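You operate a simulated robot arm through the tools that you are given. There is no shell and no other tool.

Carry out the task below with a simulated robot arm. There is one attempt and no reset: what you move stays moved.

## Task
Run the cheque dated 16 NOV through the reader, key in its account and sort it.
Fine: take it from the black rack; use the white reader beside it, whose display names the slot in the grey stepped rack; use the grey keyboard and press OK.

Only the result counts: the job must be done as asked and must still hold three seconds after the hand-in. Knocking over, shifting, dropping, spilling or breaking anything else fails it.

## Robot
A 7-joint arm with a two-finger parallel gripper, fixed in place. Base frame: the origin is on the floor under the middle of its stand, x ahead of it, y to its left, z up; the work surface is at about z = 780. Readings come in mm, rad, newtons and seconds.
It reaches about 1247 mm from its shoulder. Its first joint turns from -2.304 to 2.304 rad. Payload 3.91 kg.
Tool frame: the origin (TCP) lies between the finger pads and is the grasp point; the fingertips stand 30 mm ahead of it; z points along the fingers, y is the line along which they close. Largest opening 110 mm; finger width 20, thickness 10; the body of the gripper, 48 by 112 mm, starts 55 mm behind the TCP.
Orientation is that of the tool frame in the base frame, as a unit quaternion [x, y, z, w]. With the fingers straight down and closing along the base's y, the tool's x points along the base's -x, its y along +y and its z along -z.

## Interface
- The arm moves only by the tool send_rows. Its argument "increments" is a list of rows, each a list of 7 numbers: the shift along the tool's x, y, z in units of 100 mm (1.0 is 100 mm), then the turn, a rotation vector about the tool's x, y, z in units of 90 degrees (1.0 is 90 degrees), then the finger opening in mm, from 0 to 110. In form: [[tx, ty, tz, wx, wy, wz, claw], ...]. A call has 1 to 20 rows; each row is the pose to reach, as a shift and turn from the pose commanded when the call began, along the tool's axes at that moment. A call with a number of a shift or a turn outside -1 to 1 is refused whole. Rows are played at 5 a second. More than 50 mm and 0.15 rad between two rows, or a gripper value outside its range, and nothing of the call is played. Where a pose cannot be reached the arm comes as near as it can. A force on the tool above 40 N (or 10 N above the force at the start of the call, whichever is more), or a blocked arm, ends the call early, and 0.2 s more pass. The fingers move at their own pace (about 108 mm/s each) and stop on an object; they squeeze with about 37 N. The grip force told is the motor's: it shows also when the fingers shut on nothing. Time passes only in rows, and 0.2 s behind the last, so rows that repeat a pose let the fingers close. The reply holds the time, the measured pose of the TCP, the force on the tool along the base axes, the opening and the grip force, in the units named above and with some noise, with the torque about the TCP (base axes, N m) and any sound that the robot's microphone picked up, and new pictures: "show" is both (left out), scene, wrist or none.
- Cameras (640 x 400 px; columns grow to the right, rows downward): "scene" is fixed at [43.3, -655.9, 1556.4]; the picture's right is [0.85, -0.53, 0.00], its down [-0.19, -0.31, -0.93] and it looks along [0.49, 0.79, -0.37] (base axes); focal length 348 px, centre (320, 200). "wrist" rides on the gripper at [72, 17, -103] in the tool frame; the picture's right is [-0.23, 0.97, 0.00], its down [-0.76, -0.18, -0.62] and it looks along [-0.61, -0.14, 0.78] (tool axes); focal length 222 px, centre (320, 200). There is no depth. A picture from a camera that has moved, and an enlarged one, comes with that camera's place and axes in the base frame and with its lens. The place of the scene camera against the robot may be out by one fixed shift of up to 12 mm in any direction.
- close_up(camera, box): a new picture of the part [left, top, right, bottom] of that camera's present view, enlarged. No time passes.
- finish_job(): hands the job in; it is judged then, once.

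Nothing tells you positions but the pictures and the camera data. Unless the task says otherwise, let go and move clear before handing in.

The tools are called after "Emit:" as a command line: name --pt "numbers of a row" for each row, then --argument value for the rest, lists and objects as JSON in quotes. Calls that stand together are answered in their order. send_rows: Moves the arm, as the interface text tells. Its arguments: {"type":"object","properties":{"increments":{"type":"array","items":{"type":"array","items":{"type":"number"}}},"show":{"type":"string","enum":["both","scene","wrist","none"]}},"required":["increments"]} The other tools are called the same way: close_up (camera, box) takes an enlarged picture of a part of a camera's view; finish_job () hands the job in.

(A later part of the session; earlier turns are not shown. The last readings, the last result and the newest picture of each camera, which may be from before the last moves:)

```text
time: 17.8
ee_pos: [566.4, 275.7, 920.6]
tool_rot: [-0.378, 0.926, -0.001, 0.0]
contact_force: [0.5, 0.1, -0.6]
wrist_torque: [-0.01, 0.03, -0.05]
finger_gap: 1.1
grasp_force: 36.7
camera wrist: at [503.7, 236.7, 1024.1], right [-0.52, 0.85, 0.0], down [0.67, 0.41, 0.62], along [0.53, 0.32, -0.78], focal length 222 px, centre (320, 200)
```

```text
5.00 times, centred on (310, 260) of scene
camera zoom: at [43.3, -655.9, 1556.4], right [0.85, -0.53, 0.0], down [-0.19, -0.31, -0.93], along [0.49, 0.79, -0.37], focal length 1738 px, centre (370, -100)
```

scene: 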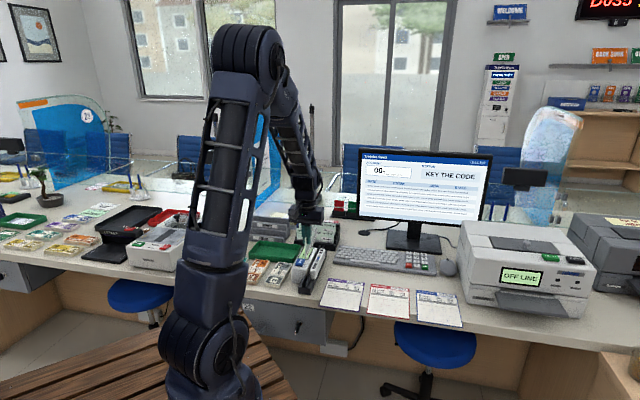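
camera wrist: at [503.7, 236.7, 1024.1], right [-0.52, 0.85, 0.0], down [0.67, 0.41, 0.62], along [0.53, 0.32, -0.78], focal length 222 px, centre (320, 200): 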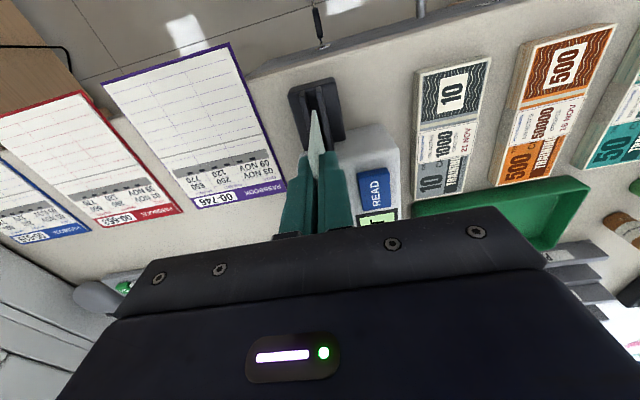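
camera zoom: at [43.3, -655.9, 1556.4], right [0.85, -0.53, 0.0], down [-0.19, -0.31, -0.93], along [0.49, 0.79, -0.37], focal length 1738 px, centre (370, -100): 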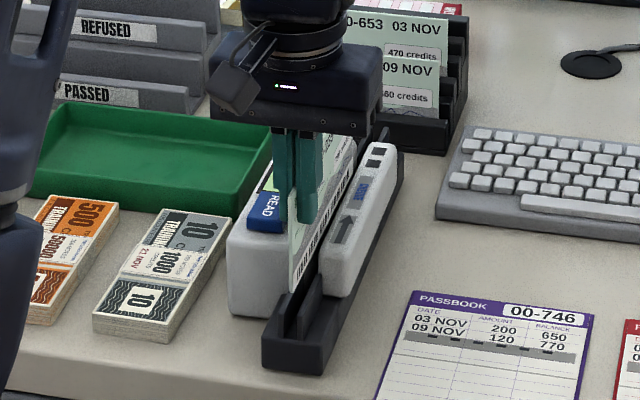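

The cheque is entering the gap centred on the slot with no contact force. I'm lowering further in small rows.

Emit:
send_rows --pt "0 0 0.1 0 0 0 0" --pt "0 0 0.2 0 0 0 0" --pt "0 0 0.28 0 0 0 0" --pt "0 0 0.32 0 0 0 0" --pt "0 0 0.32 0 0 0 0"

Emit:
close_up --camera "wrist" --box '[270, 60, 390, 190]'

Emit:
close_up --camera "scene" --box '[280, 220, 340, 300]'

```text
time: 19.0
ee_pos: [565.2, 276.5, 888.2]
tool_rot: [-0.378, 0.926, 0.0, 0.0]
contact_force: [-0.4, 0.8, -1.2]
wrist_torque: [0.02, -0.01, -0.03]
finger_gap: 1.2
grasp_force: 36.9
camera wrist: at [503.1, 236.8, 992.6], right [-0.52, 0.85, 0.0], down [0.67, 0.41, 0.62], along [0.53, 0.32, -0.78], focal length 222 px, centre (320, 200)
```

scene: 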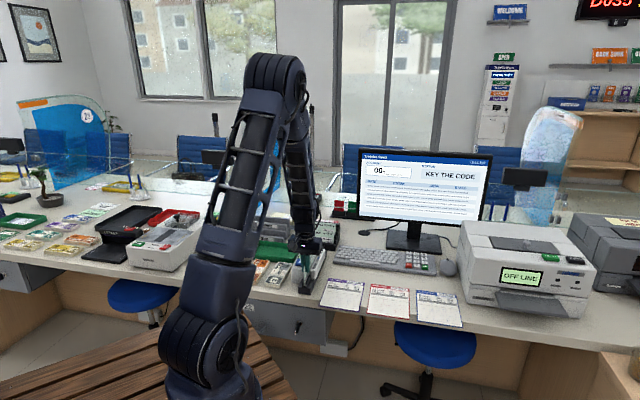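
wrist: 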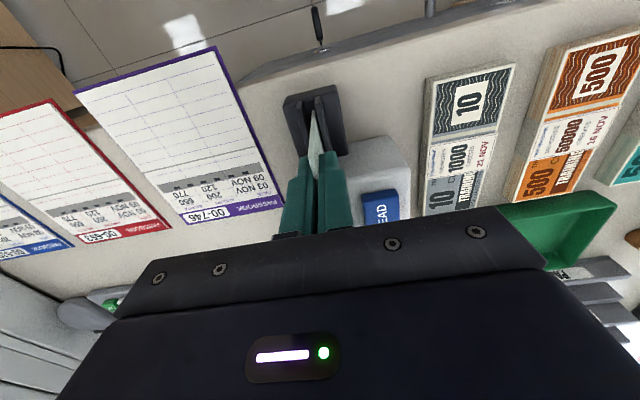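

```text
3.08 times, centred on (330, 125) of wrist
camera zoom: at [503.1, 236.8, 992.6], right [-0.52, 0.85, 0.0], down [0.67, 0.41, 0.62], along [0.53, 0.32, -0.78], focal length 684 px, centre (289, 431)
```

zoom: 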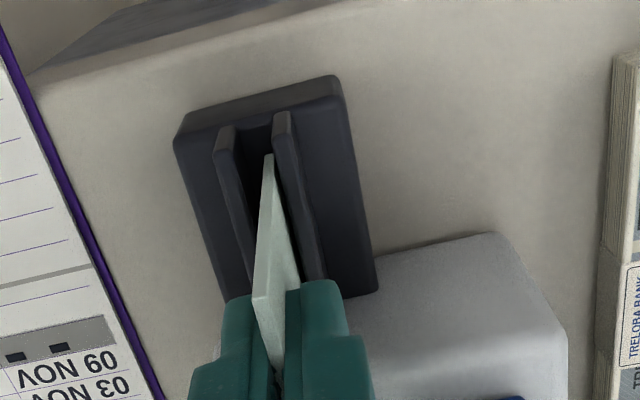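

```text
5.00 times, centred on (310, 260) of scene
camera zoom: at [43.3, -655.9, 1556.4], right [0.85, -0.53, 0.0], down [-0.19, -0.31, -0.93], along [0.49, 0.79, -0.37], focal length 1738 px, centre (370, -100)
```

zoom: 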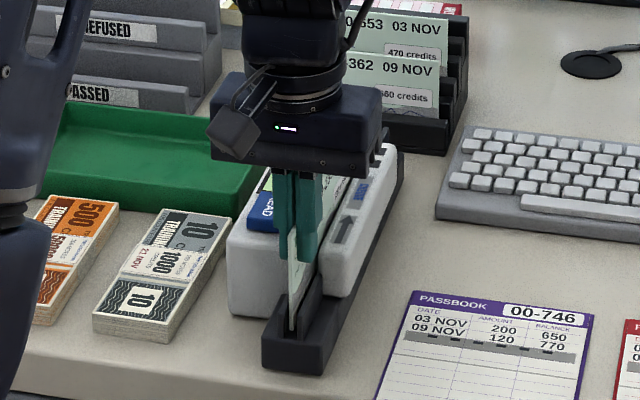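

The cheque sits between the rails and hasn't reached the floor of the track. I'm lowering a little more and checking for the first contact force.

Emit:
send_rows --pt "0 0 0.02 0 0 0 0" --pt "0 0 0.04 0 0 0 0" --pt "0 0 0.05 0 0 0 0" --pt "0 0 0.05 0 0 0 0" --show "none"

```text
time: 20.0
ee_pos: [565.6, 276.7, 884.6]
tool_rot: [-0.378, 0.926, 0.001, 0.002]
contact_force: [0.1, -0.3, 38.5]
wrist_torque: [0.0, -0.06, -0.02]
finger_gap: 1.2
grasp_force: 36.7
```

The cheque has reached the floor of the track at a TCP height of about 885. I'm easing off and checking the display.

Emit:
send_rows --pt "0 0 -0.02 0 0 0 0" --pt "0 0 -0.03 0 0 0 0" --pt "0 0 -0.03 0 0 0 0" --show "both"

Emit:
close_up --camera "scene" --box '[280, 220, 340, 300]'

Emit:
close_up --camera "wrist" --box '[270, 60, 390, 220]'

```text
time: 20.8
ee_pos: [564.0, 276.2, 887.2]
tool_rot: [-0.377, 0.926, 0.0, -0.001]
contact_force: [1.0, -0.5, 0.0]
wrist_torque: [-0.01, 0.02, 0.01]
finger_gap: 1.4
grasp_force: 37.1
camera wrist: at [502.8, 236.8, 990.6], right [-0.52, 0.85, 0.0], down [0.67, 0.41, 0.62], along [0.53, 0.32, -0.78], focal length 222 px, centre (320, 200)
```

scene: 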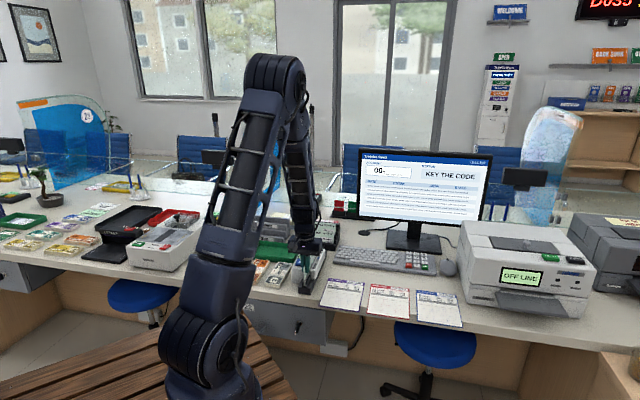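
wrist: 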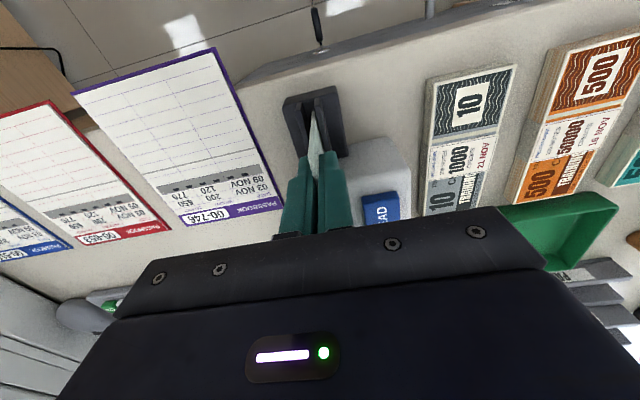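

```text
5.00 times, centred on (310, 260) of scene
camera zoom: at [43.3, -655.9, 1556.4], right [0.85, -0.53, 0.0], down [-0.19, -0.31, -0.93], along [0.49, 0.79, -0.37], focal length 1738 px, centre (370, -100)
```

zoom: 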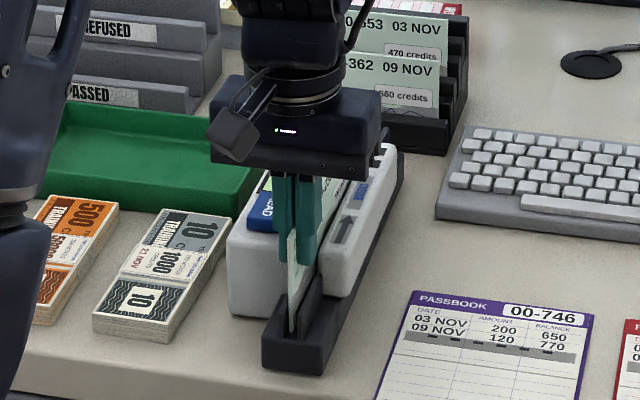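

```text
2.50 times, centred on (330, 140) of wrist
camera zoom: at [502.8, 236.8, 990.6], right [-0.52, 0.85, 0.0], down [0.67, 0.41, 0.62], along [0.53, 0.32, -0.78], focal length 555 px, centre (295, 350)
```

zoom: 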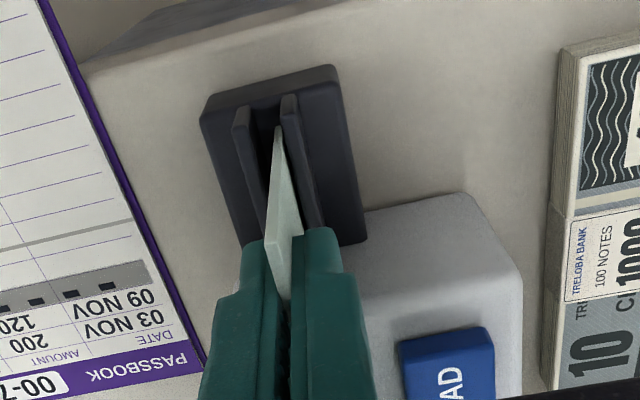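

The cheque is seated in the track but the gripper hides the display. I'll loosen the fingers slightly, slide up about 8 mm and re-grip with less depth, so the fingertips clear the white body when I draw the cheque along the arrow.

Emit:
send_rows --pt "0 0 0 0 0 0 5" --pt "0 0 0 0 0 0 5" --pt "0 0 -0.04 0 0 0 5" --pt "0 0 -0.08 0 0 0 5" --pt "0 0 -0.08 0 0 0 5" --pt "0 0 -0.08 0 0 0 0" --pt "0 0 -0.08 0 0 0 0" --pt "0 0 -0.08 0 0 0 0" --show "both"

Emit:
close_up --camera "scene" --box '[280, 220, 340, 300]'

Emit:
close_up --camera "wrist" --box '[270, 60, 390, 220]'

```text
time: 22.6
ee_pos: [565.3, 276.8, 895.4]
tool_rot: [-0.378, 0.926, 0.0, 0.0]
contact_force: [-0.5, -0.1, 2.0]
wrist_torque: [0.02, -0.01, -0.02]
finger_gap: 0.3
grasp_force: 36.7
camera wrist: at [503.1, 236.8, 999.0], right [-0.52, 0.85, 0.0], down [0.67, 0.41, 0.62], along [0.53, 0.32, -0.78], focal length 222 px, centre (320, 200)
```

scene: 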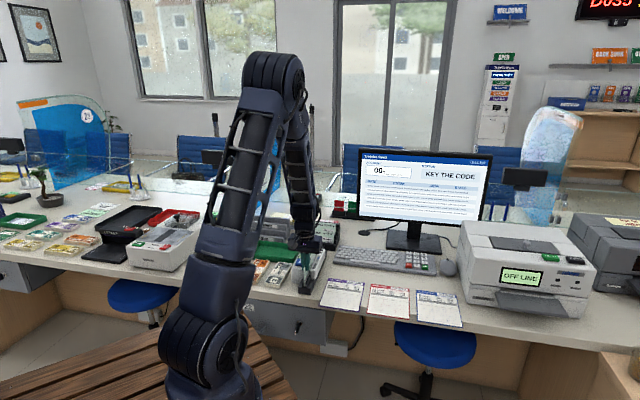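
wrist: 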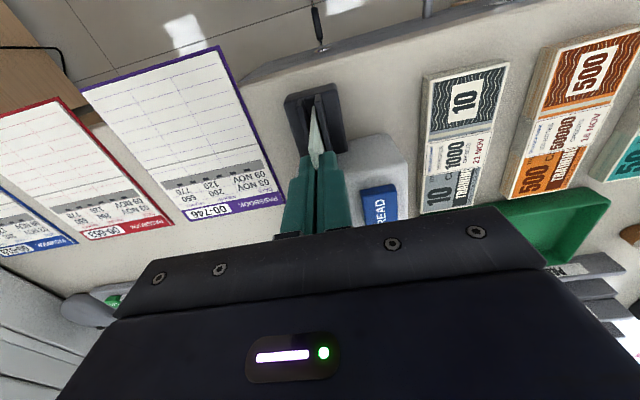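

```text
5.00 times, centred on (310, 260) of scene
camera zoom: at [43.3, -655.9, 1556.4], right [0.85, -0.53, 0.0], down [-0.19, -0.31, -0.93], along [0.49, 0.79, -0.37], focal length 1738 px, centre (370, -100)
```

zoom: 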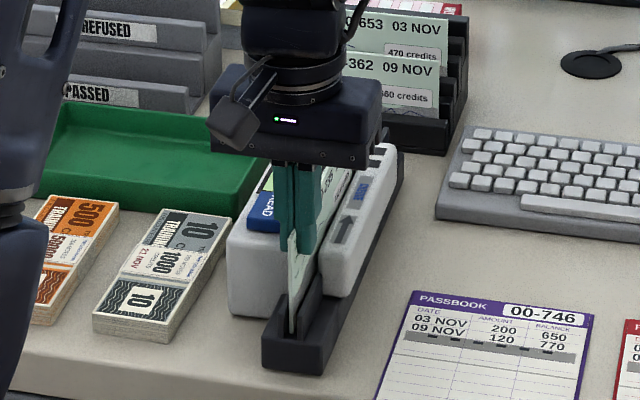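

```text
2.50 times, centred on (330, 140) of wrist
camera zoom: at [503.1, 236.8, 999.0], right [-0.52, 0.85, 0.0], down [0.67, 0.41, 0.62], along [0.53, 0.32, -0.78], focal length 555 px, centre (295, 350)
```

zoom: 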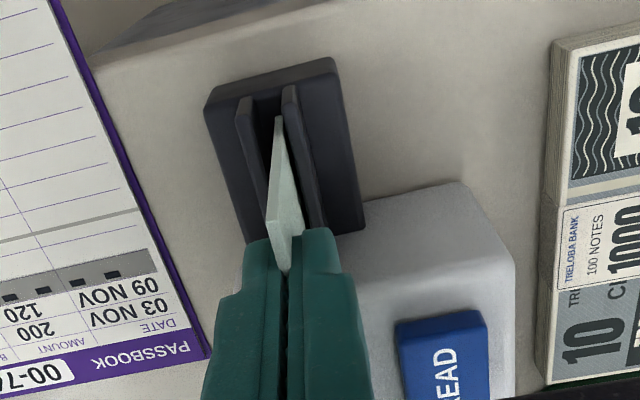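

The cheque still appears between the fingertips, but the reported gap of 0.3 mm is smaller than before. I'll check it with a tiny lift.

Emit:
send_rows --pt "0 0 -0.02 0 0 0 0" --pt "0 0 -0.03 0 0 0 0" --pt "0 0 -0.03 0 0 0 0" --show "wrist"

Emit:
close_up --camera "wrist" --box '[290, 80, 350, 180]'

```text
time: 23.4
ee_pos: [566.1, 275.9, 898.2]
tool_rot: [-0.378, 0.926, 0.001, 0.0]
contact_force: [-0.2, -0.1, 0.1]
wrist_torque: [-0.03, -0.02, 0.0]
finger_gap: 0.5
grasp_force: 36.7
camera wrist: at [503.3, 236.5, 1002.0], right [-0.52, 0.85, 0.0], down [0.67, 0.41, 0.62], along [0.53, 0.32, -0.78], focal length 222 px, centre (320, 200)
```

wrist: 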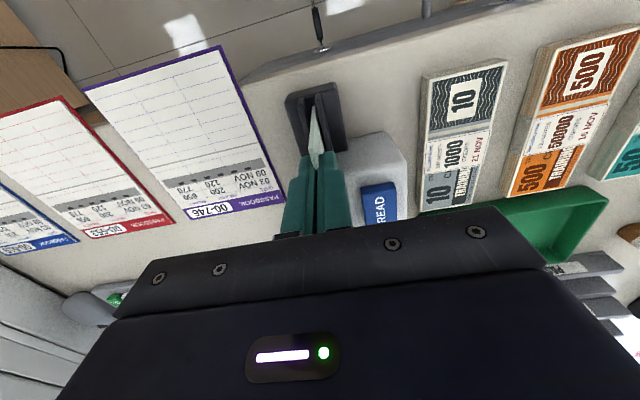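

```text
4.00 times, centred on (320, 130) of wrist
camera zoom: at [503.3, 236.5, 1002.0], right [-0.52, 0.85, 0.0], down [0.67, 0.41, 0.62], along [0.53, 0.32, -0.78], focal length 888 px, centre (320, 480)
```

zoom: 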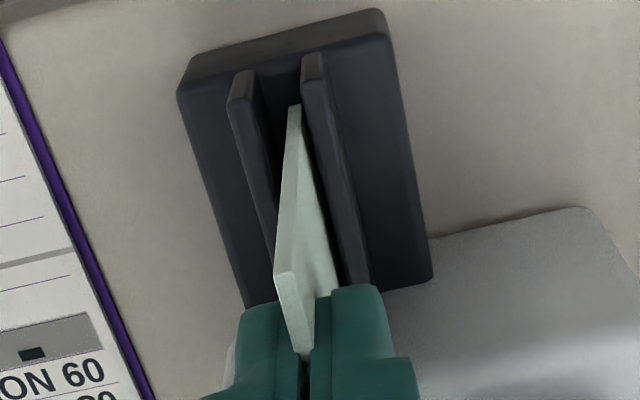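

The card still sits between the pads and hangs free about 3 mm above the track floor. I'm drawing it 70 mm along the arrow, just above the floor.

Emit:
send_rows --pt "-0.1 0 0.015 0 0 0 0" --pt "-0.25 0 0.015 0 0 0 0" --pt "-0.4 0 0.015 0 0 0 0" --pt "-0.55 0 0.015 0 0 0 0" --pt "-0.7 0 0.015 0 0 0 0" --pt "-0.7 0 0.015 0 0 0 0" --show "both"

Emit:
close_up --camera "scene" --box '[280, 220, 340, 300]'

Emit:
close_up --camera "wrist" --box '[270, 0, 390, 220]'

```text
time: 24.8
ee_pos: [615.5, 326.9, 897.3]
tool_rot: [-0.378, 0.926, 0.0, 0.001]
contact_force: [0.6, 1.0, -0.8]
wrist_torque: [-0.02, 0.01, 0.01]
finger_gap: 0.0
grasp_force: 36.3
camera wrist: at [553.6, 286.0, 1000.9], right [-0.52, 0.85, 0.0], down [0.67, 0.41, 0.62], along [0.53, 0.32, -0.78], focal length 222 px, centre (320, 200)
```

scene: 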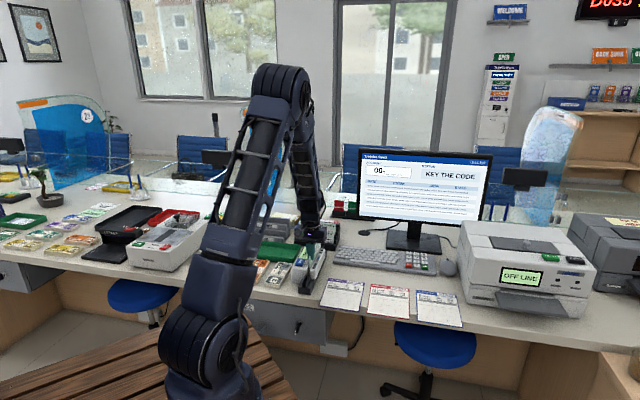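
wrist: 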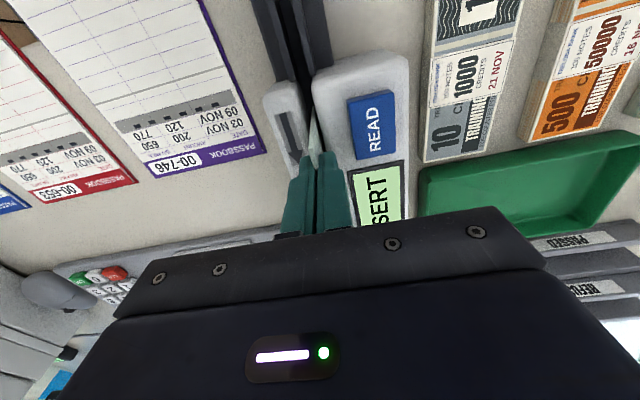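

```text
5.00 times, centred on (310, 260) of scene
camera zoom: at [43.3, -655.9, 1556.4], right [0.85, -0.53, 0.0], down [-0.19, -0.31, -0.93], along [0.49, 0.79, -0.37], focal length 1738 px, centre (370, -100)
```

zoom: 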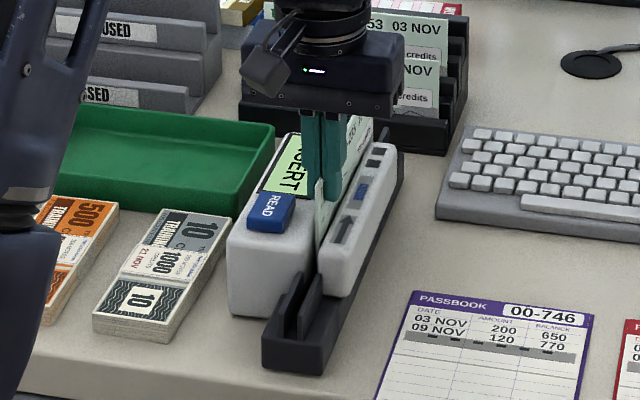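

```text
1.82 times, centred on (330, 110) of wrist
camera zoom: at [553.6, 286.0, 1000.9], right [-0.52, 0.85, 0.0], down [0.67, 0.41, 0.62], along [0.53, 0.32, -0.78], focal length 404 px, centre (302, 364)
```

zoom: 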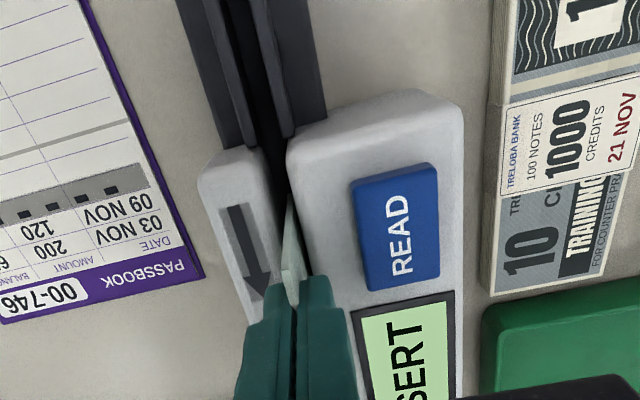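

The cheque slides with the gripper and the display still reads INSERT, so it most likely needs the READ key pressed with the cheque in place. I'll centre the cheque in the reader, let go, and rise clear.

Emit:
send_rows --pt "0.1 0 0 0 0 0 0" --pt "0.2 0 0 0 0 0 0" --pt "0.27 0 0 0 0 0 0" --pt "0.27 0 0.01 0 0 0 0" --pt "0.27 0 0.01 0 0 0 6" --pt "0.27 0 0.01 0 0 0 8" --pt "0.27 0 0.01 0 0 0 12" --pt "0.27 0 0.01 0 0 0 12" --show "both"

Emit:
close_up --camera "wrist" --box '[270, 0, 390, 220]'

Emit:
close_up --camera "scene" --box '[280, 220, 340, 300]'

```text
time: 26.6
ee_pos: [596.9, 305.9, 896.6]
tool_rot: [-0.378, 0.926, 0.001, 0.0]
contact_force: [-0.2, 0.9, -0.4]
wrist_torque: [0.01, 0.02, -0.02]
finger_gap: 12.2
grasp_force: 0.1
camera wrist: at [534.2, 267.0, 999.6], right [-0.52, 0.85, 0.0], down [0.67, 0.41, 0.62], along [0.53, 0.32, -0.78], focal length 222 px, centre (320, 200)
```

scene: 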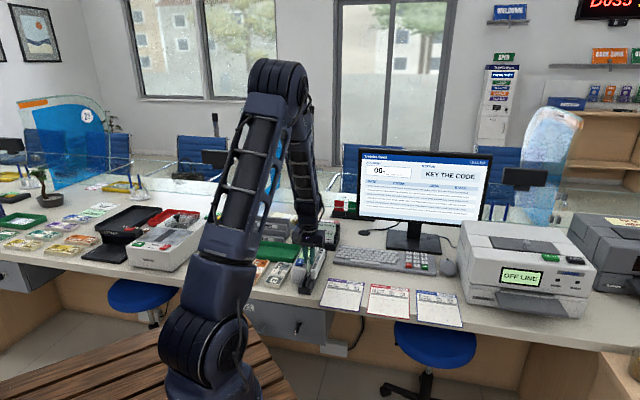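
wrist: 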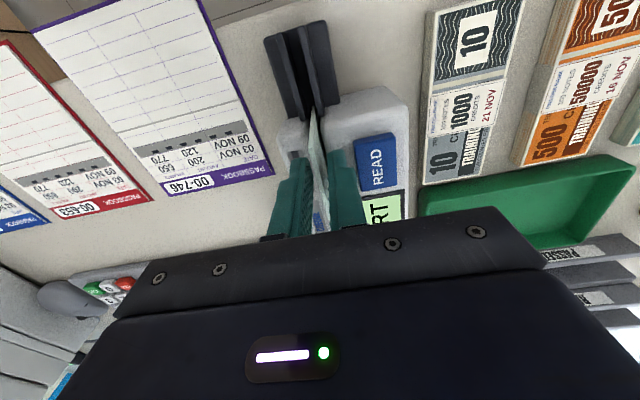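

```text
1.82 times, centred on (330, 110) of wrist
camera zoom: at [534.2, 267.0, 999.6], right [-0.52, 0.85, 0.0], down [0.67, 0.41, 0.62], along [0.53, 0.32, -0.78], focal length 404 px, centre (302, 364)
```

zoom: 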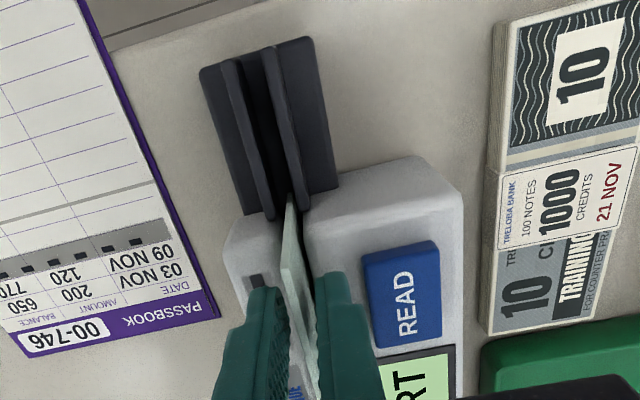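

```text
5.00 times, centred on (310, 260) of scene
camera zoom: at [43.3, -655.9, 1556.4], right [0.85, -0.53, 0.0], down [-0.19, -0.31, -0.93], along [0.49, 0.79, -0.37], focal length 1738 px, centre (370, -100)
```

zoom: 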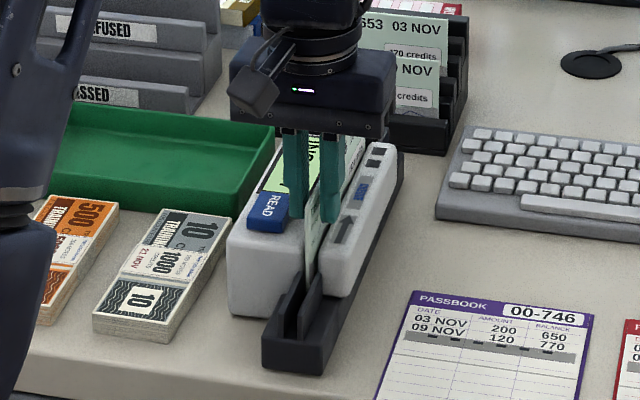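

The cheque stands upright in the track between the opened fingers. I'm rising straight up and checking it and the display.

Emit:
send_rows --pt "0 0 -0.1 0 0 0 12" --pt "0 0 -0.25 0 0 0 12" --pt "0 0 -0.5 0 0 0 12" --pt "0 0 -0.75 0 0 0 12" --pt "0 0 -0.75 0 0 0 12" --show "both"

Emit:
close_up --camera "wrist" --box '[270, 0, 430, 220]'

Emit:
close_up --camera "scene" --box '[280, 220, 340, 300]'

```text
time: 27.8
ee_pos: [597.5, 307.3, 970.2]
tool_rot: [-0.378, 0.926, 0.0, 0.001]
contact_force: [-0.1, 0.3, -0.4]
wrist_torque: [-0.01, 0.02, 0.0]
finger_gap: 12.0
grasp_force: 0.1
camera wrist: at [534.3, 267.5, 1074.6], right [-0.52, 0.85, 0.0], down [0.67, 0.41, 0.62], along [0.53, 0.32, -0.78], focal length 222 px, centre (320, 200)
```

scene: 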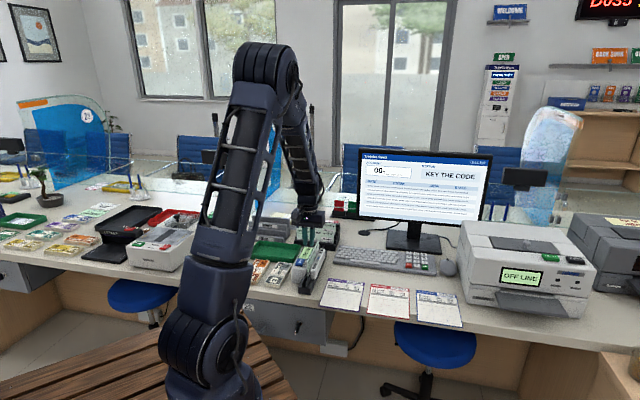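
wrist: 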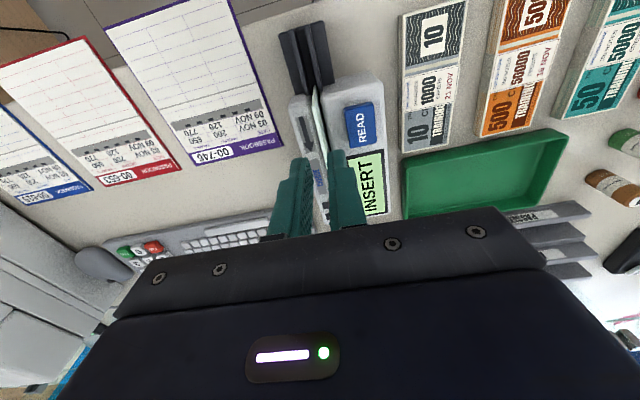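

```text
1.82 times, centred on (350, 110) of wrist
camera zoom: at [534.3, 267.5, 1074.6], right [-0.52, 0.85, 0.0], down [0.67, 0.41, 0.62], along [0.53, 0.32, -0.78], focal length 404 px, centre (266, 364)
```

zoom: 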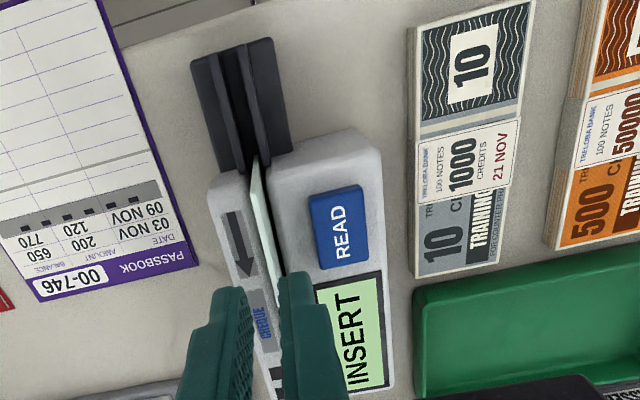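

```text
5.00 times, centred on (310, 260) of scene
camera zoom: at [43.3, -655.9, 1556.4], right [0.85, -0.53, 0.0], down [-0.19, -0.31, -0.93], along [0.49, 0.79, -0.37], focal length 1738 px, centre (370, -100)
```

zoom: 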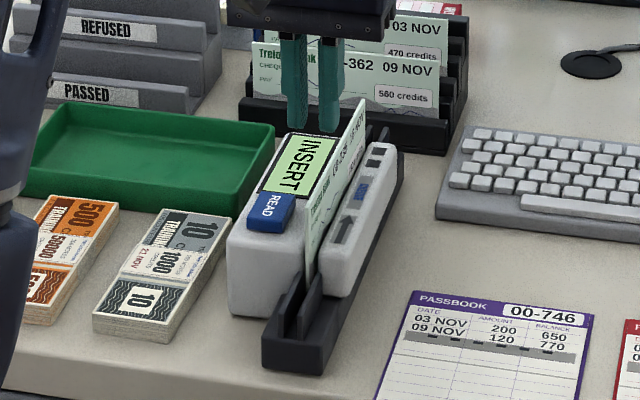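

The cheque stands in the slot and the display still shows INSERT. I'll close the fingers, move over READ at about (586,347, top 846), and stop just above it.

Emit:
send_rows --pt "-0.1 0.18 0 0 0 0 0" --pt "-0.196 0.364 0 0 0 0 0" --pt "-0.196 0.364 0.3 0 0 0 0" --pt "-0.196 0.364 0.6 0 0 0 0" --pt "-0.196 0.364 0.8 0 0 0 0" --pt "-0.196 0.364 0.8 0 0 0 0" --show "both"

Emit:
close_up --camera "wrist" --box '[270, 60, 390, 220]'

Emit:
close_up --camera "scene" --box '[280, 220, 340, 300]'

```text
time: 29.2
ee_pos: [585.0, 347.6, 889.8]
tool_rot: [-0.378, 0.926, 0.0, 0.0]
contact_force: [0.1, 0.3, 1.2]
wrist_torque: [0.04, -0.02, 0.0]
finger_gap: 0.0
grasp_force: 36.7
camera wrist: at [522.3, 306.6, 993.8], right [-0.52, 0.85, 0.0], down [0.67, 0.41, 0.62], along [0.53, 0.32, -0.78], focal length 222 px, centre (320, 200)
```

scene: 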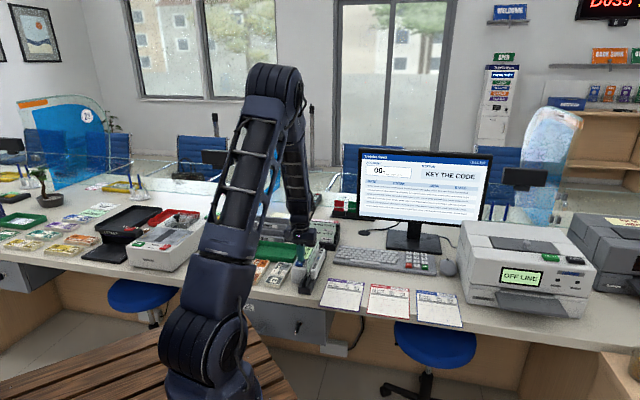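
wrist: 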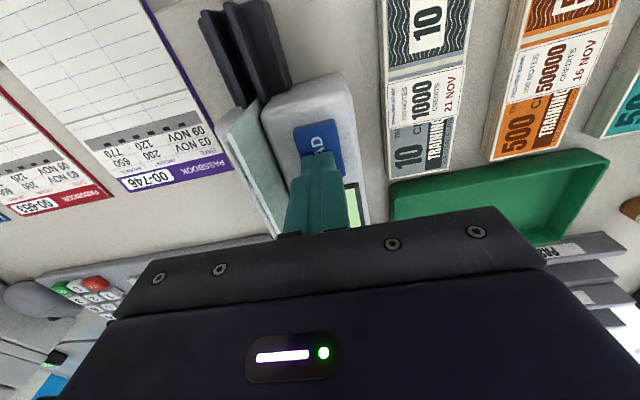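

```text
2.50 times, centred on (330, 140) of wrist
camera zoom: at [522.3, 306.6, 993.8], right [-0.52, 0.85, 0.0], down [0.67, 0.41, 0.62], along [0.53, 0.32, -0.78], focal length 555 px, centre (295, 350)
```

zoom: 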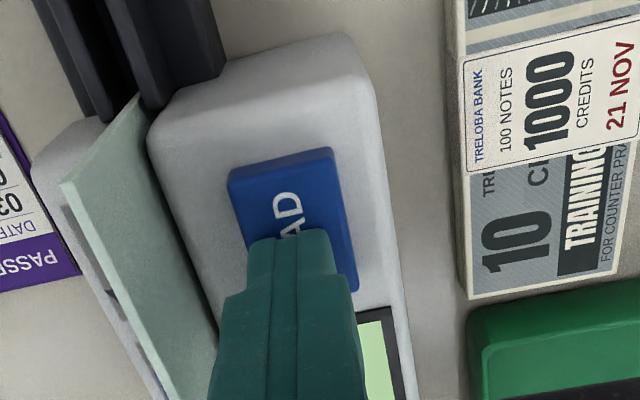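

```text
5.00 times, centred on (310, 260) of scene
camera zoom: at [43.3, -655.9, 1556.4], right [0.85, -0.53, 0.0], down [-0.19, -0.31, -0.93], along [0.49, 0.79, -0.37], focal length 1738 px, centre (370, -100)
```

zoom: 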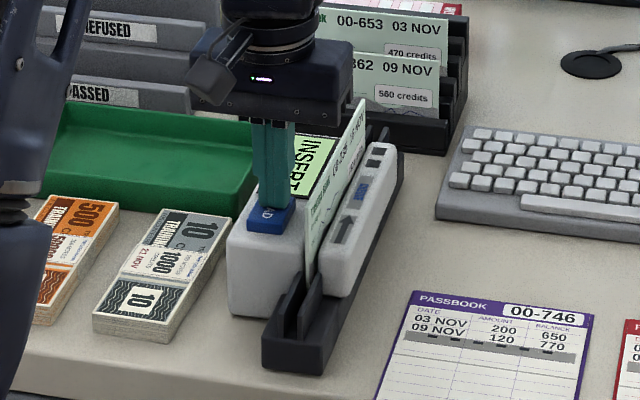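

The closed fingertips are over the READ key with the cheque clear beside them. I'm pressing down gently.

Emit:
send_rows --pt "0.03 0 0.05 0 0 0 0" --pt "0.03 0 0.1 0 0 0 0" --pt "0.03 0 0.13 0 0 0 0" --pt "0.03 0 0.15 0 0 0 0" --show "scene"

Emit:
close_up --camera "scene" --box '[280, 220, 340, 300]'

```text
time: 30.1
ee_pos: [583.2, 343.2, 880.3]
tool_rot: [-0.378, 0.926, 0.0, 0.002]
contact_force: [-8.8, -7.6, 29.6]
wrist_torque: [-0.25, 0.3, -0.01]
finger_gap: 0.0
grasp_force: 37.3
heard: click
stopped in row 4: the force on the tool passed its limit at 70 N (the readings are from after the stop); the commanded pose is now the measured one
```

scene: 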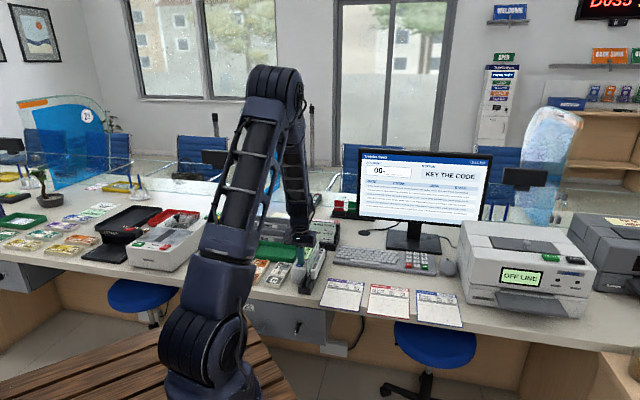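

```text
5.00 times, centred on (310, 260) of scene
camera zoom: at [43.3, -655.9, 1556.4], right [0.85, -0.53, 0.0], down [-0.19, -0.31, -0.93], along [0.49, 0.79, -0.37], focal length 1738 px, centre (370, -100)
```

zoom: 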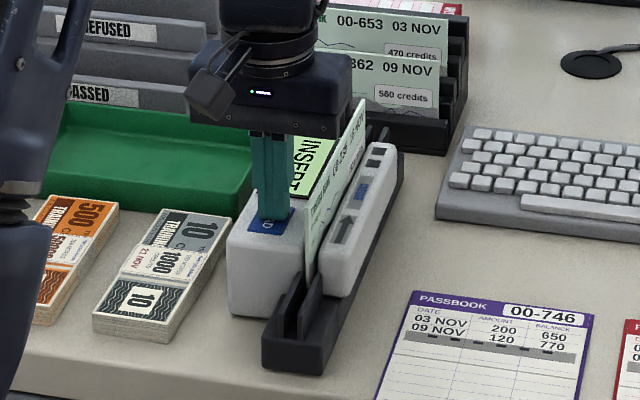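

A click was heard and the key went down. I'm lifting off to see the display.

Emit:
send_rows --pt "0 0 -0.1 0 0 0 0" --pt "0 0 -0.3 0 0 0 0" --pt "0 0 -0.6 0 0 0 0" --pt "0 0 -0.9 0 0 0 0" --pt "0 0 -0.9 0 0 0 0" --show "both"

Emit:
close_up --camera "scene" --box '[280, 220, 340, 300]'

Emit:
close_up --camera "wrist" --box '[240, 0, 420, 200]'

```text
time: 31.2
ee_pos: [583.9, 343.2, 970.3]
tool_rot: [-0.378, 0.926, 0.001, 0.001]
contact_force: [0.0, -0.1, 0.1]
wrist_torque: [0.0, 0.01, -0.01]
finger_gap: 0.0
grasp_force: 37.3
camera wrist: at [521.1, 303.9, 1073.3], right [-0.52, 0.85, 0.0], down [0.67, 0.41, 0.63], along [0.53, 0.32, -0.78], focal length 222 px, centre (320, 200)
```

scene: 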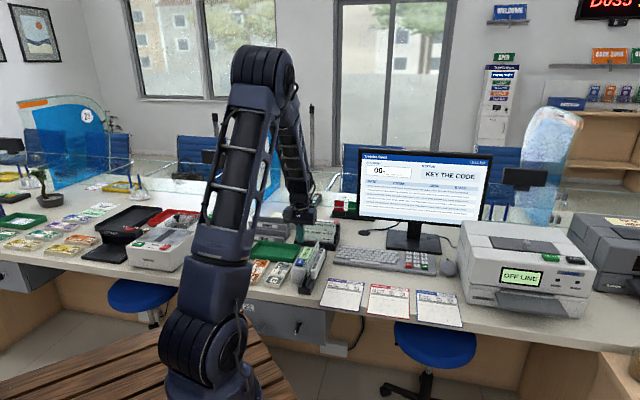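
wrist: 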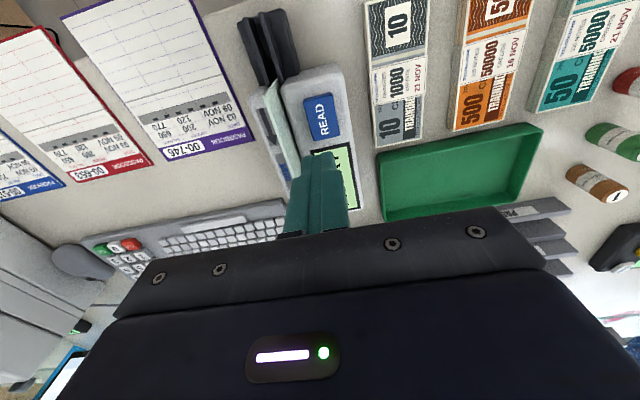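

```text
5.00 times, centred on (310, 260) of scene
camera zoom: at [43.3, -655.9, 1556.4], right [0.85, -0.53, 0.0], down [-0.19, -0.31, -0.93], along [0.49, 0.79, -0.37], focal length 1738 px, centre (370, -100)
```

zoom: 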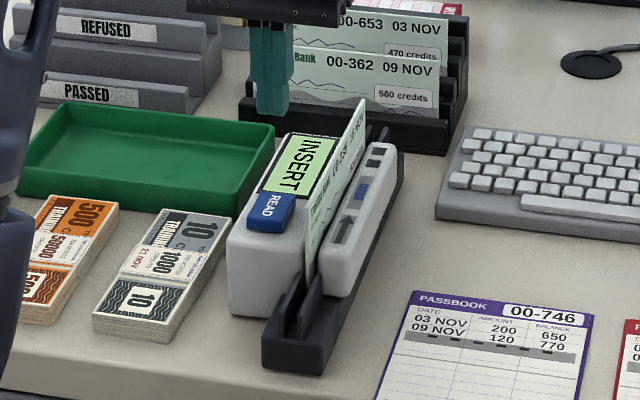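

```text
2.00 times, centred on (330, 100) of wrist
camera zoom: at [521.1, 303.9, 1073.3], right [-0.52, 0.85, 0.0], down [0.67, 0.41, 0.63], along [0.53, 0.32, -0.78], focal length 444 px, centre (300, 400)
```

zoom: 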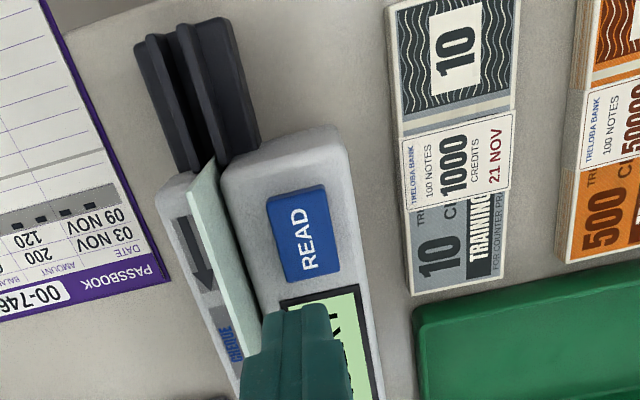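

The key clicked, but the display still says INSERT, so the reader doesn't accept the cheque as placed. I'll look at the markings on the reader for the required orientation or position.

Emit:
close_up --camera "scene" --box '[295, 240, 330, 285]'

Emit:
close_up --camera "wrist" --box '[250, 80, 320, 190]'

Emit:
close_up --camera "scene" --box '[300, 230, 325, 260]'

```text
8.89 times, centred on (312, 262) of scene
camera zoom: at [43.3, -655.9, 1556.4], right [0.85, -0.53, 0.0], down [-0.19, -0.31, -0.93], along [0.49, 0.79, -0.37], focal length 3090 px, centre (387, -356)
```

zoom: 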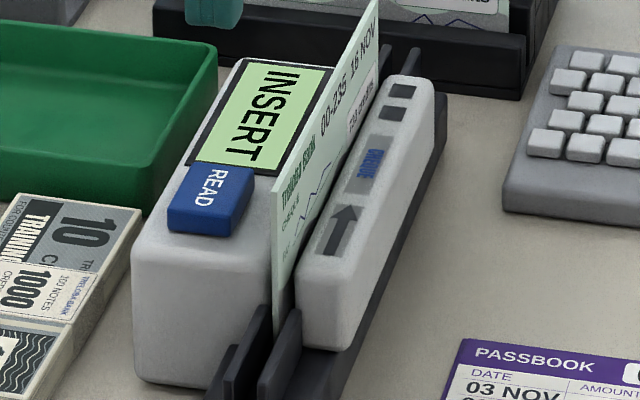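

```text
3.64 times, centred on (285, 135) of wrist
camera zoom: at [521.1, 303.9, 1073.3], right [-0.52, 0.85, 0.0], down [0.67, 0.41, 0.63], along [0.53, 0.32, -0.78], focal length 808 px, centre (447, 436)
```

zoom: 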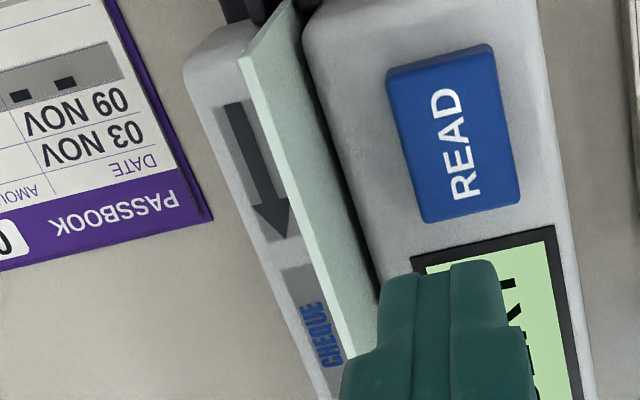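

```text
13.33 times, centred on (312, 245) of scene
camera zoom: at [43.3, -655.9, 1556.4], right [0.85, -0.53, 0.0], down [-0.19, -0.31, -0.93], along [0.49, 0.79, -0.37], focal length 4635 px, centre (420, -400)
```

zoom: 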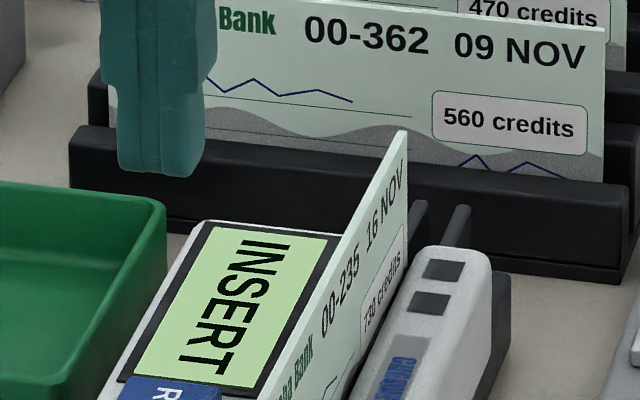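

The cheque is upright, seated and centred. The reader's texts face its left side, so orientation or position may matter. I'll swing the camera around to inspect the reader's left side and the label there.

Emit:
send_rows --pt "0 0.08 -0.05 0 0 0.083 0" --pt "0 0.16 -0.1 0 0 0.167 0" --pt "0 0.24 -0.15 0 0 0.25 0" --pt "0 0.32 -0.2 0 0 0.333 0" --pt "0 0.4 -0.2 0 0 0.417 0" --pt "0 0.48 -0.2 0 0 0.5 0" --pt "0 0.56 -0.2 0 0 0.583 0" --pt "0 0.64 -0.2 0 0 0.667 0" --pt "0 0.72 -0.2 0 0 0.75 0" --pt "0 0.8 -0.2 0 0 0.833 0" --pt "0 0.88 -0.2 0 0 0.917 0" --pt "0 0.95 -0.2 0 0 0.99 0" --pt "0 0.95 -0.2 0 0 0.99 0" --show "both"

```text
time: 34.0
ee_pos: [516.7, 412.5, 989.2]
tool_rot: [0.381, 0.925, 0.002, 0.001]
contact_force: [0.2, 0.0, 0.1]
wrist_torque: [-0.01, 0.0, 0.0]
finger_gap: 0.1
grasp_force: 37.4
camera wrist: at [477.9, 474.1, 1093.2], right [0.85, 0.53, 0.0], down [0.41, -0.66, 0.62], along [0.33, -0.53, -0.78], focal length 222 px, centre (320, 200)
```

scene: 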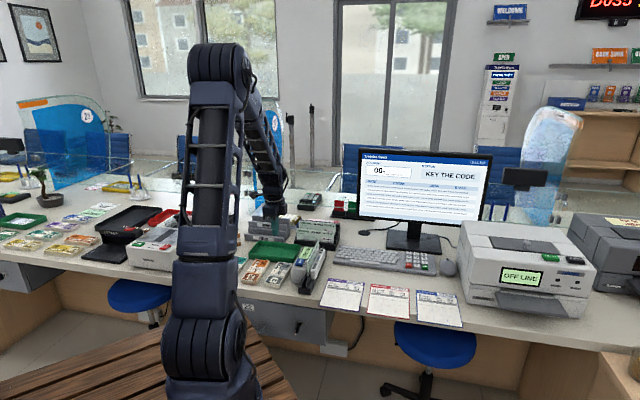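
wrist: 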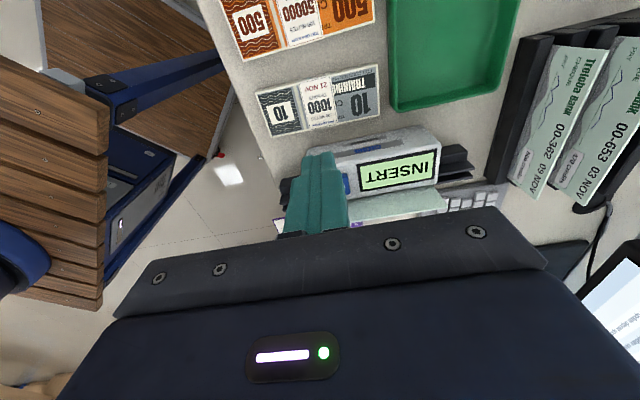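

Emit:
close_up --camera "wrist" --box '[290, 110, 490, 230]'

Emit:
close_up --camera "wrist" --box '[330, 115, 450, 170]'

```text
3.20 times, centred on (390, 170) of wrist
camera zoom: at [477.9, 474.1, 1093.2], right [0.85, 0.53, 0.0], down [0.41, -0.66, 0.62], along [0.33, -0.53, -0.78], focal length 711 px, centre (96, 296)
```

zoom: 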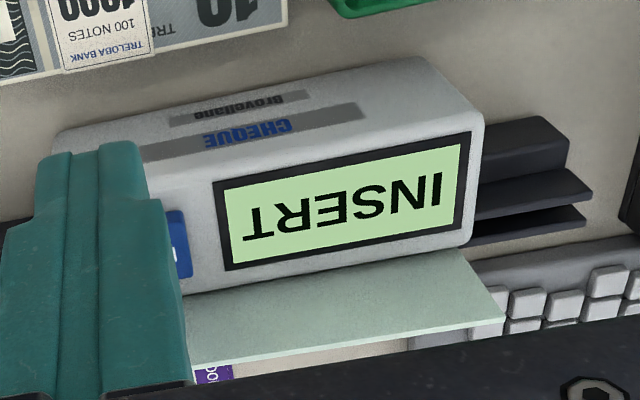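

```text
5.33 times, centred on (390, 142) of wrist
camera zoom: at [477.9, 474.1, 1093.2], right [0.85, 0.53, 0.0], down [0.41, -0.66, 0.62], along [0.33, -0.53, -0.78], focal length 1185 px, centre (-53, 507)
```

zoom: 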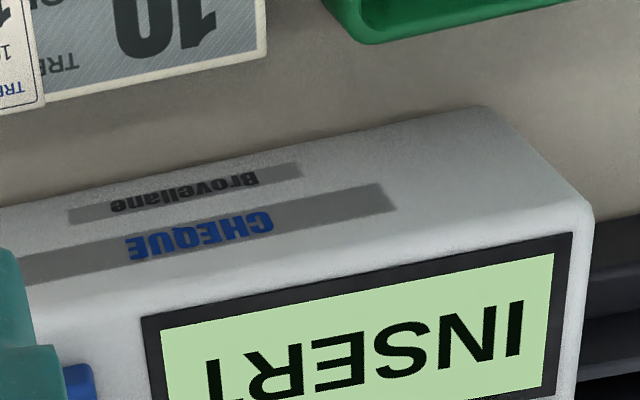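

The side label is only a brand name. I'll zoom in on the back rails and the cheque to check how it sits in the slot.

Emit:
close_up --camera "wrist" --box '[420, 130, 490, 220]'

Emit:
close_up --camera "scene" --box '[295, 225, 335, 300]'

```text
4.44 times, centred on (455, 175) of wrist
camera zoom: at [477.9, 474.1, 1093.2], right [0.85, 0.53, 0.0], down [0.41, -0.66, 0.62], along [0.33, -0.53, -0.78], focal length 987 px, centre (-280, 311)
```

zoom: 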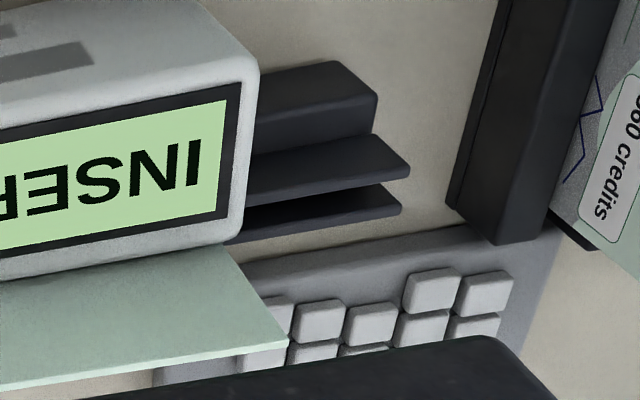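

```text
5.33 times, centred on (315, 262) of scene
camera zoom: at [43.3, -655.9, 1556.4], right [0.85, -0.53, 0.0], down [-0.19, -0.31, -0.93], along [0.49, 0.79, -0.37], focal length 1854 px, centre (347, -133)
```

zoom: 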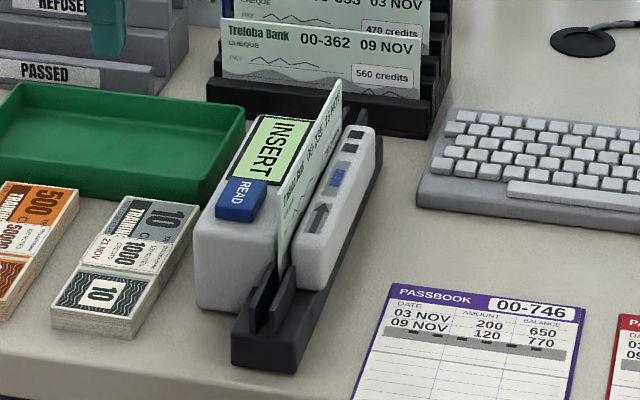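

The cheque sits slightly skewed but inside the slot. Next I'll try a proper pass along the arrow from the front end. I'm returning above the cheque's near end to grip it again.

Emit:
send_rows --pt "-0.08 -0.01 0 0 0 -0.083 30" --pt "-0.16 -0.02 0 0 0 -0.167 30" --pt "-0.24 -0.03 0 0 0 -0.25 30" --pt "-0.32 -0.04 0 0 0 -0.333 30" --pt "-0.4 -0.05 0 0 0 -0.417 30" --pt "-0.48 -0.06 0 0 0 -0.5 30" --pt "-0.56 -0.07 0 0 0 -0.583 30" --pt "-0.64 -0.08 0 0 0 -0.667 30" --pt "-0.72 -0.09 0 0 0 -0.75 30" --pt "-0.8 -0.1 0 0 0 -0.833 30" --pt "-0.88 -0.12 0 0 0 -0.917 30" --pt "-0.95 -0.13 0 0 0 -0.99 30" --pt "-0.95 -0.13 0 0 0 -0.99 30" --show "wrist"

```text
time: 36.9
ee_pos: [575.0, 335.4, 989.3]
tool_rot: [-0.379, 0.925, 0.001, 0.002]
contact_force: [-1.1, 0.2, 0.3]
wrist_torque: [-0.02, 0.03, -0.02]
finger_gap: 30.0
grasp_force: 0.0
camera wrist: at [512.6, 296.7, 1092.7], right [-0.52, 0.85, 0.0], down [0.67, 0.41, 0.63], along [0.53, 0.33, -0.78], focal length 222 px, centre (320, 200)
```

wrist: 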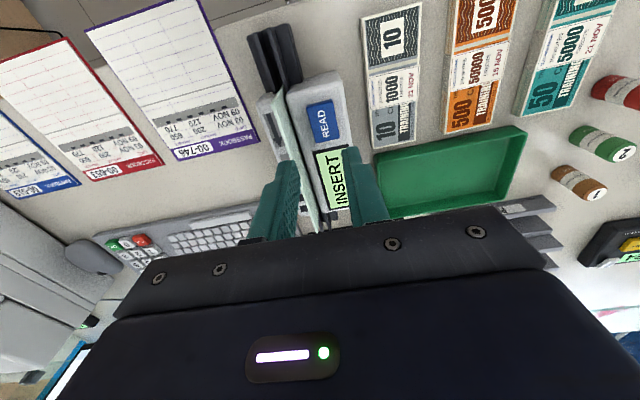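

I'm moving over the cheque's near end and lowering to just above it to check alignment.

Emit:
send_rows --pt "0.02 -0.2 0 0 0 0 30" --pt "0.044 -0.401 0.1 0 0 0 30" --pt "0.044 -0.401 0.35 0 0 0 30" --pt "0.044 -0.401 0.6 0 0 0 30" --pt "0.044 -0.401 0.6 0 0 0 30" --show "wrist"

Emit:
close_up --camera "wrist" --box '[260, 60, 380, 220]'

```text
time: 38.0
ee_pos: [599.4, 304.4, 928.8]
tool_rot: [-0.378, 0.926, 0.001, 0.002]
contact_force: [0.1, 0.4, 0.0]
wrist_torque: [0.02, 0.01, 0.0]
finger_gap: 30.1
grasp_force: 0.0
camera wrist: at [537.6, 264.8, 1032.5], right [-0.52, 0.85, 0.0], down [0.67, 0.41, 0.63], along [0.53, 0.33, -0.78], focal length 222 px, centre (320, 200)
```

wrist: 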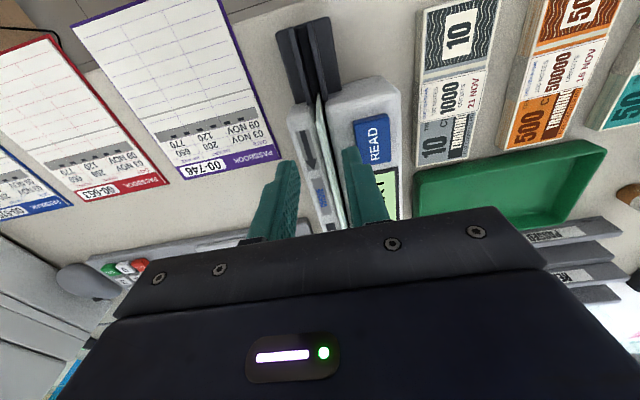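

```text
2.50 times, centred on (320, 140) of wrist
camera zoom: at [537.6, 264.8, 1032.5], right [-0.52, 0.85, 0.0], down [0.67, 0.41, 0.63], along [0.53, 0.33, -0.78], focal length 555 px, centre (320, 350)
```

zoom: 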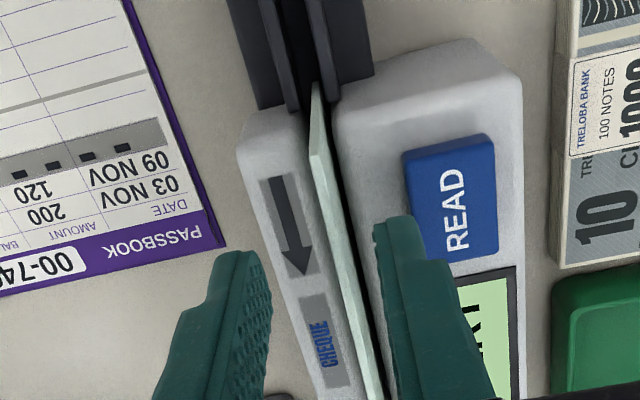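

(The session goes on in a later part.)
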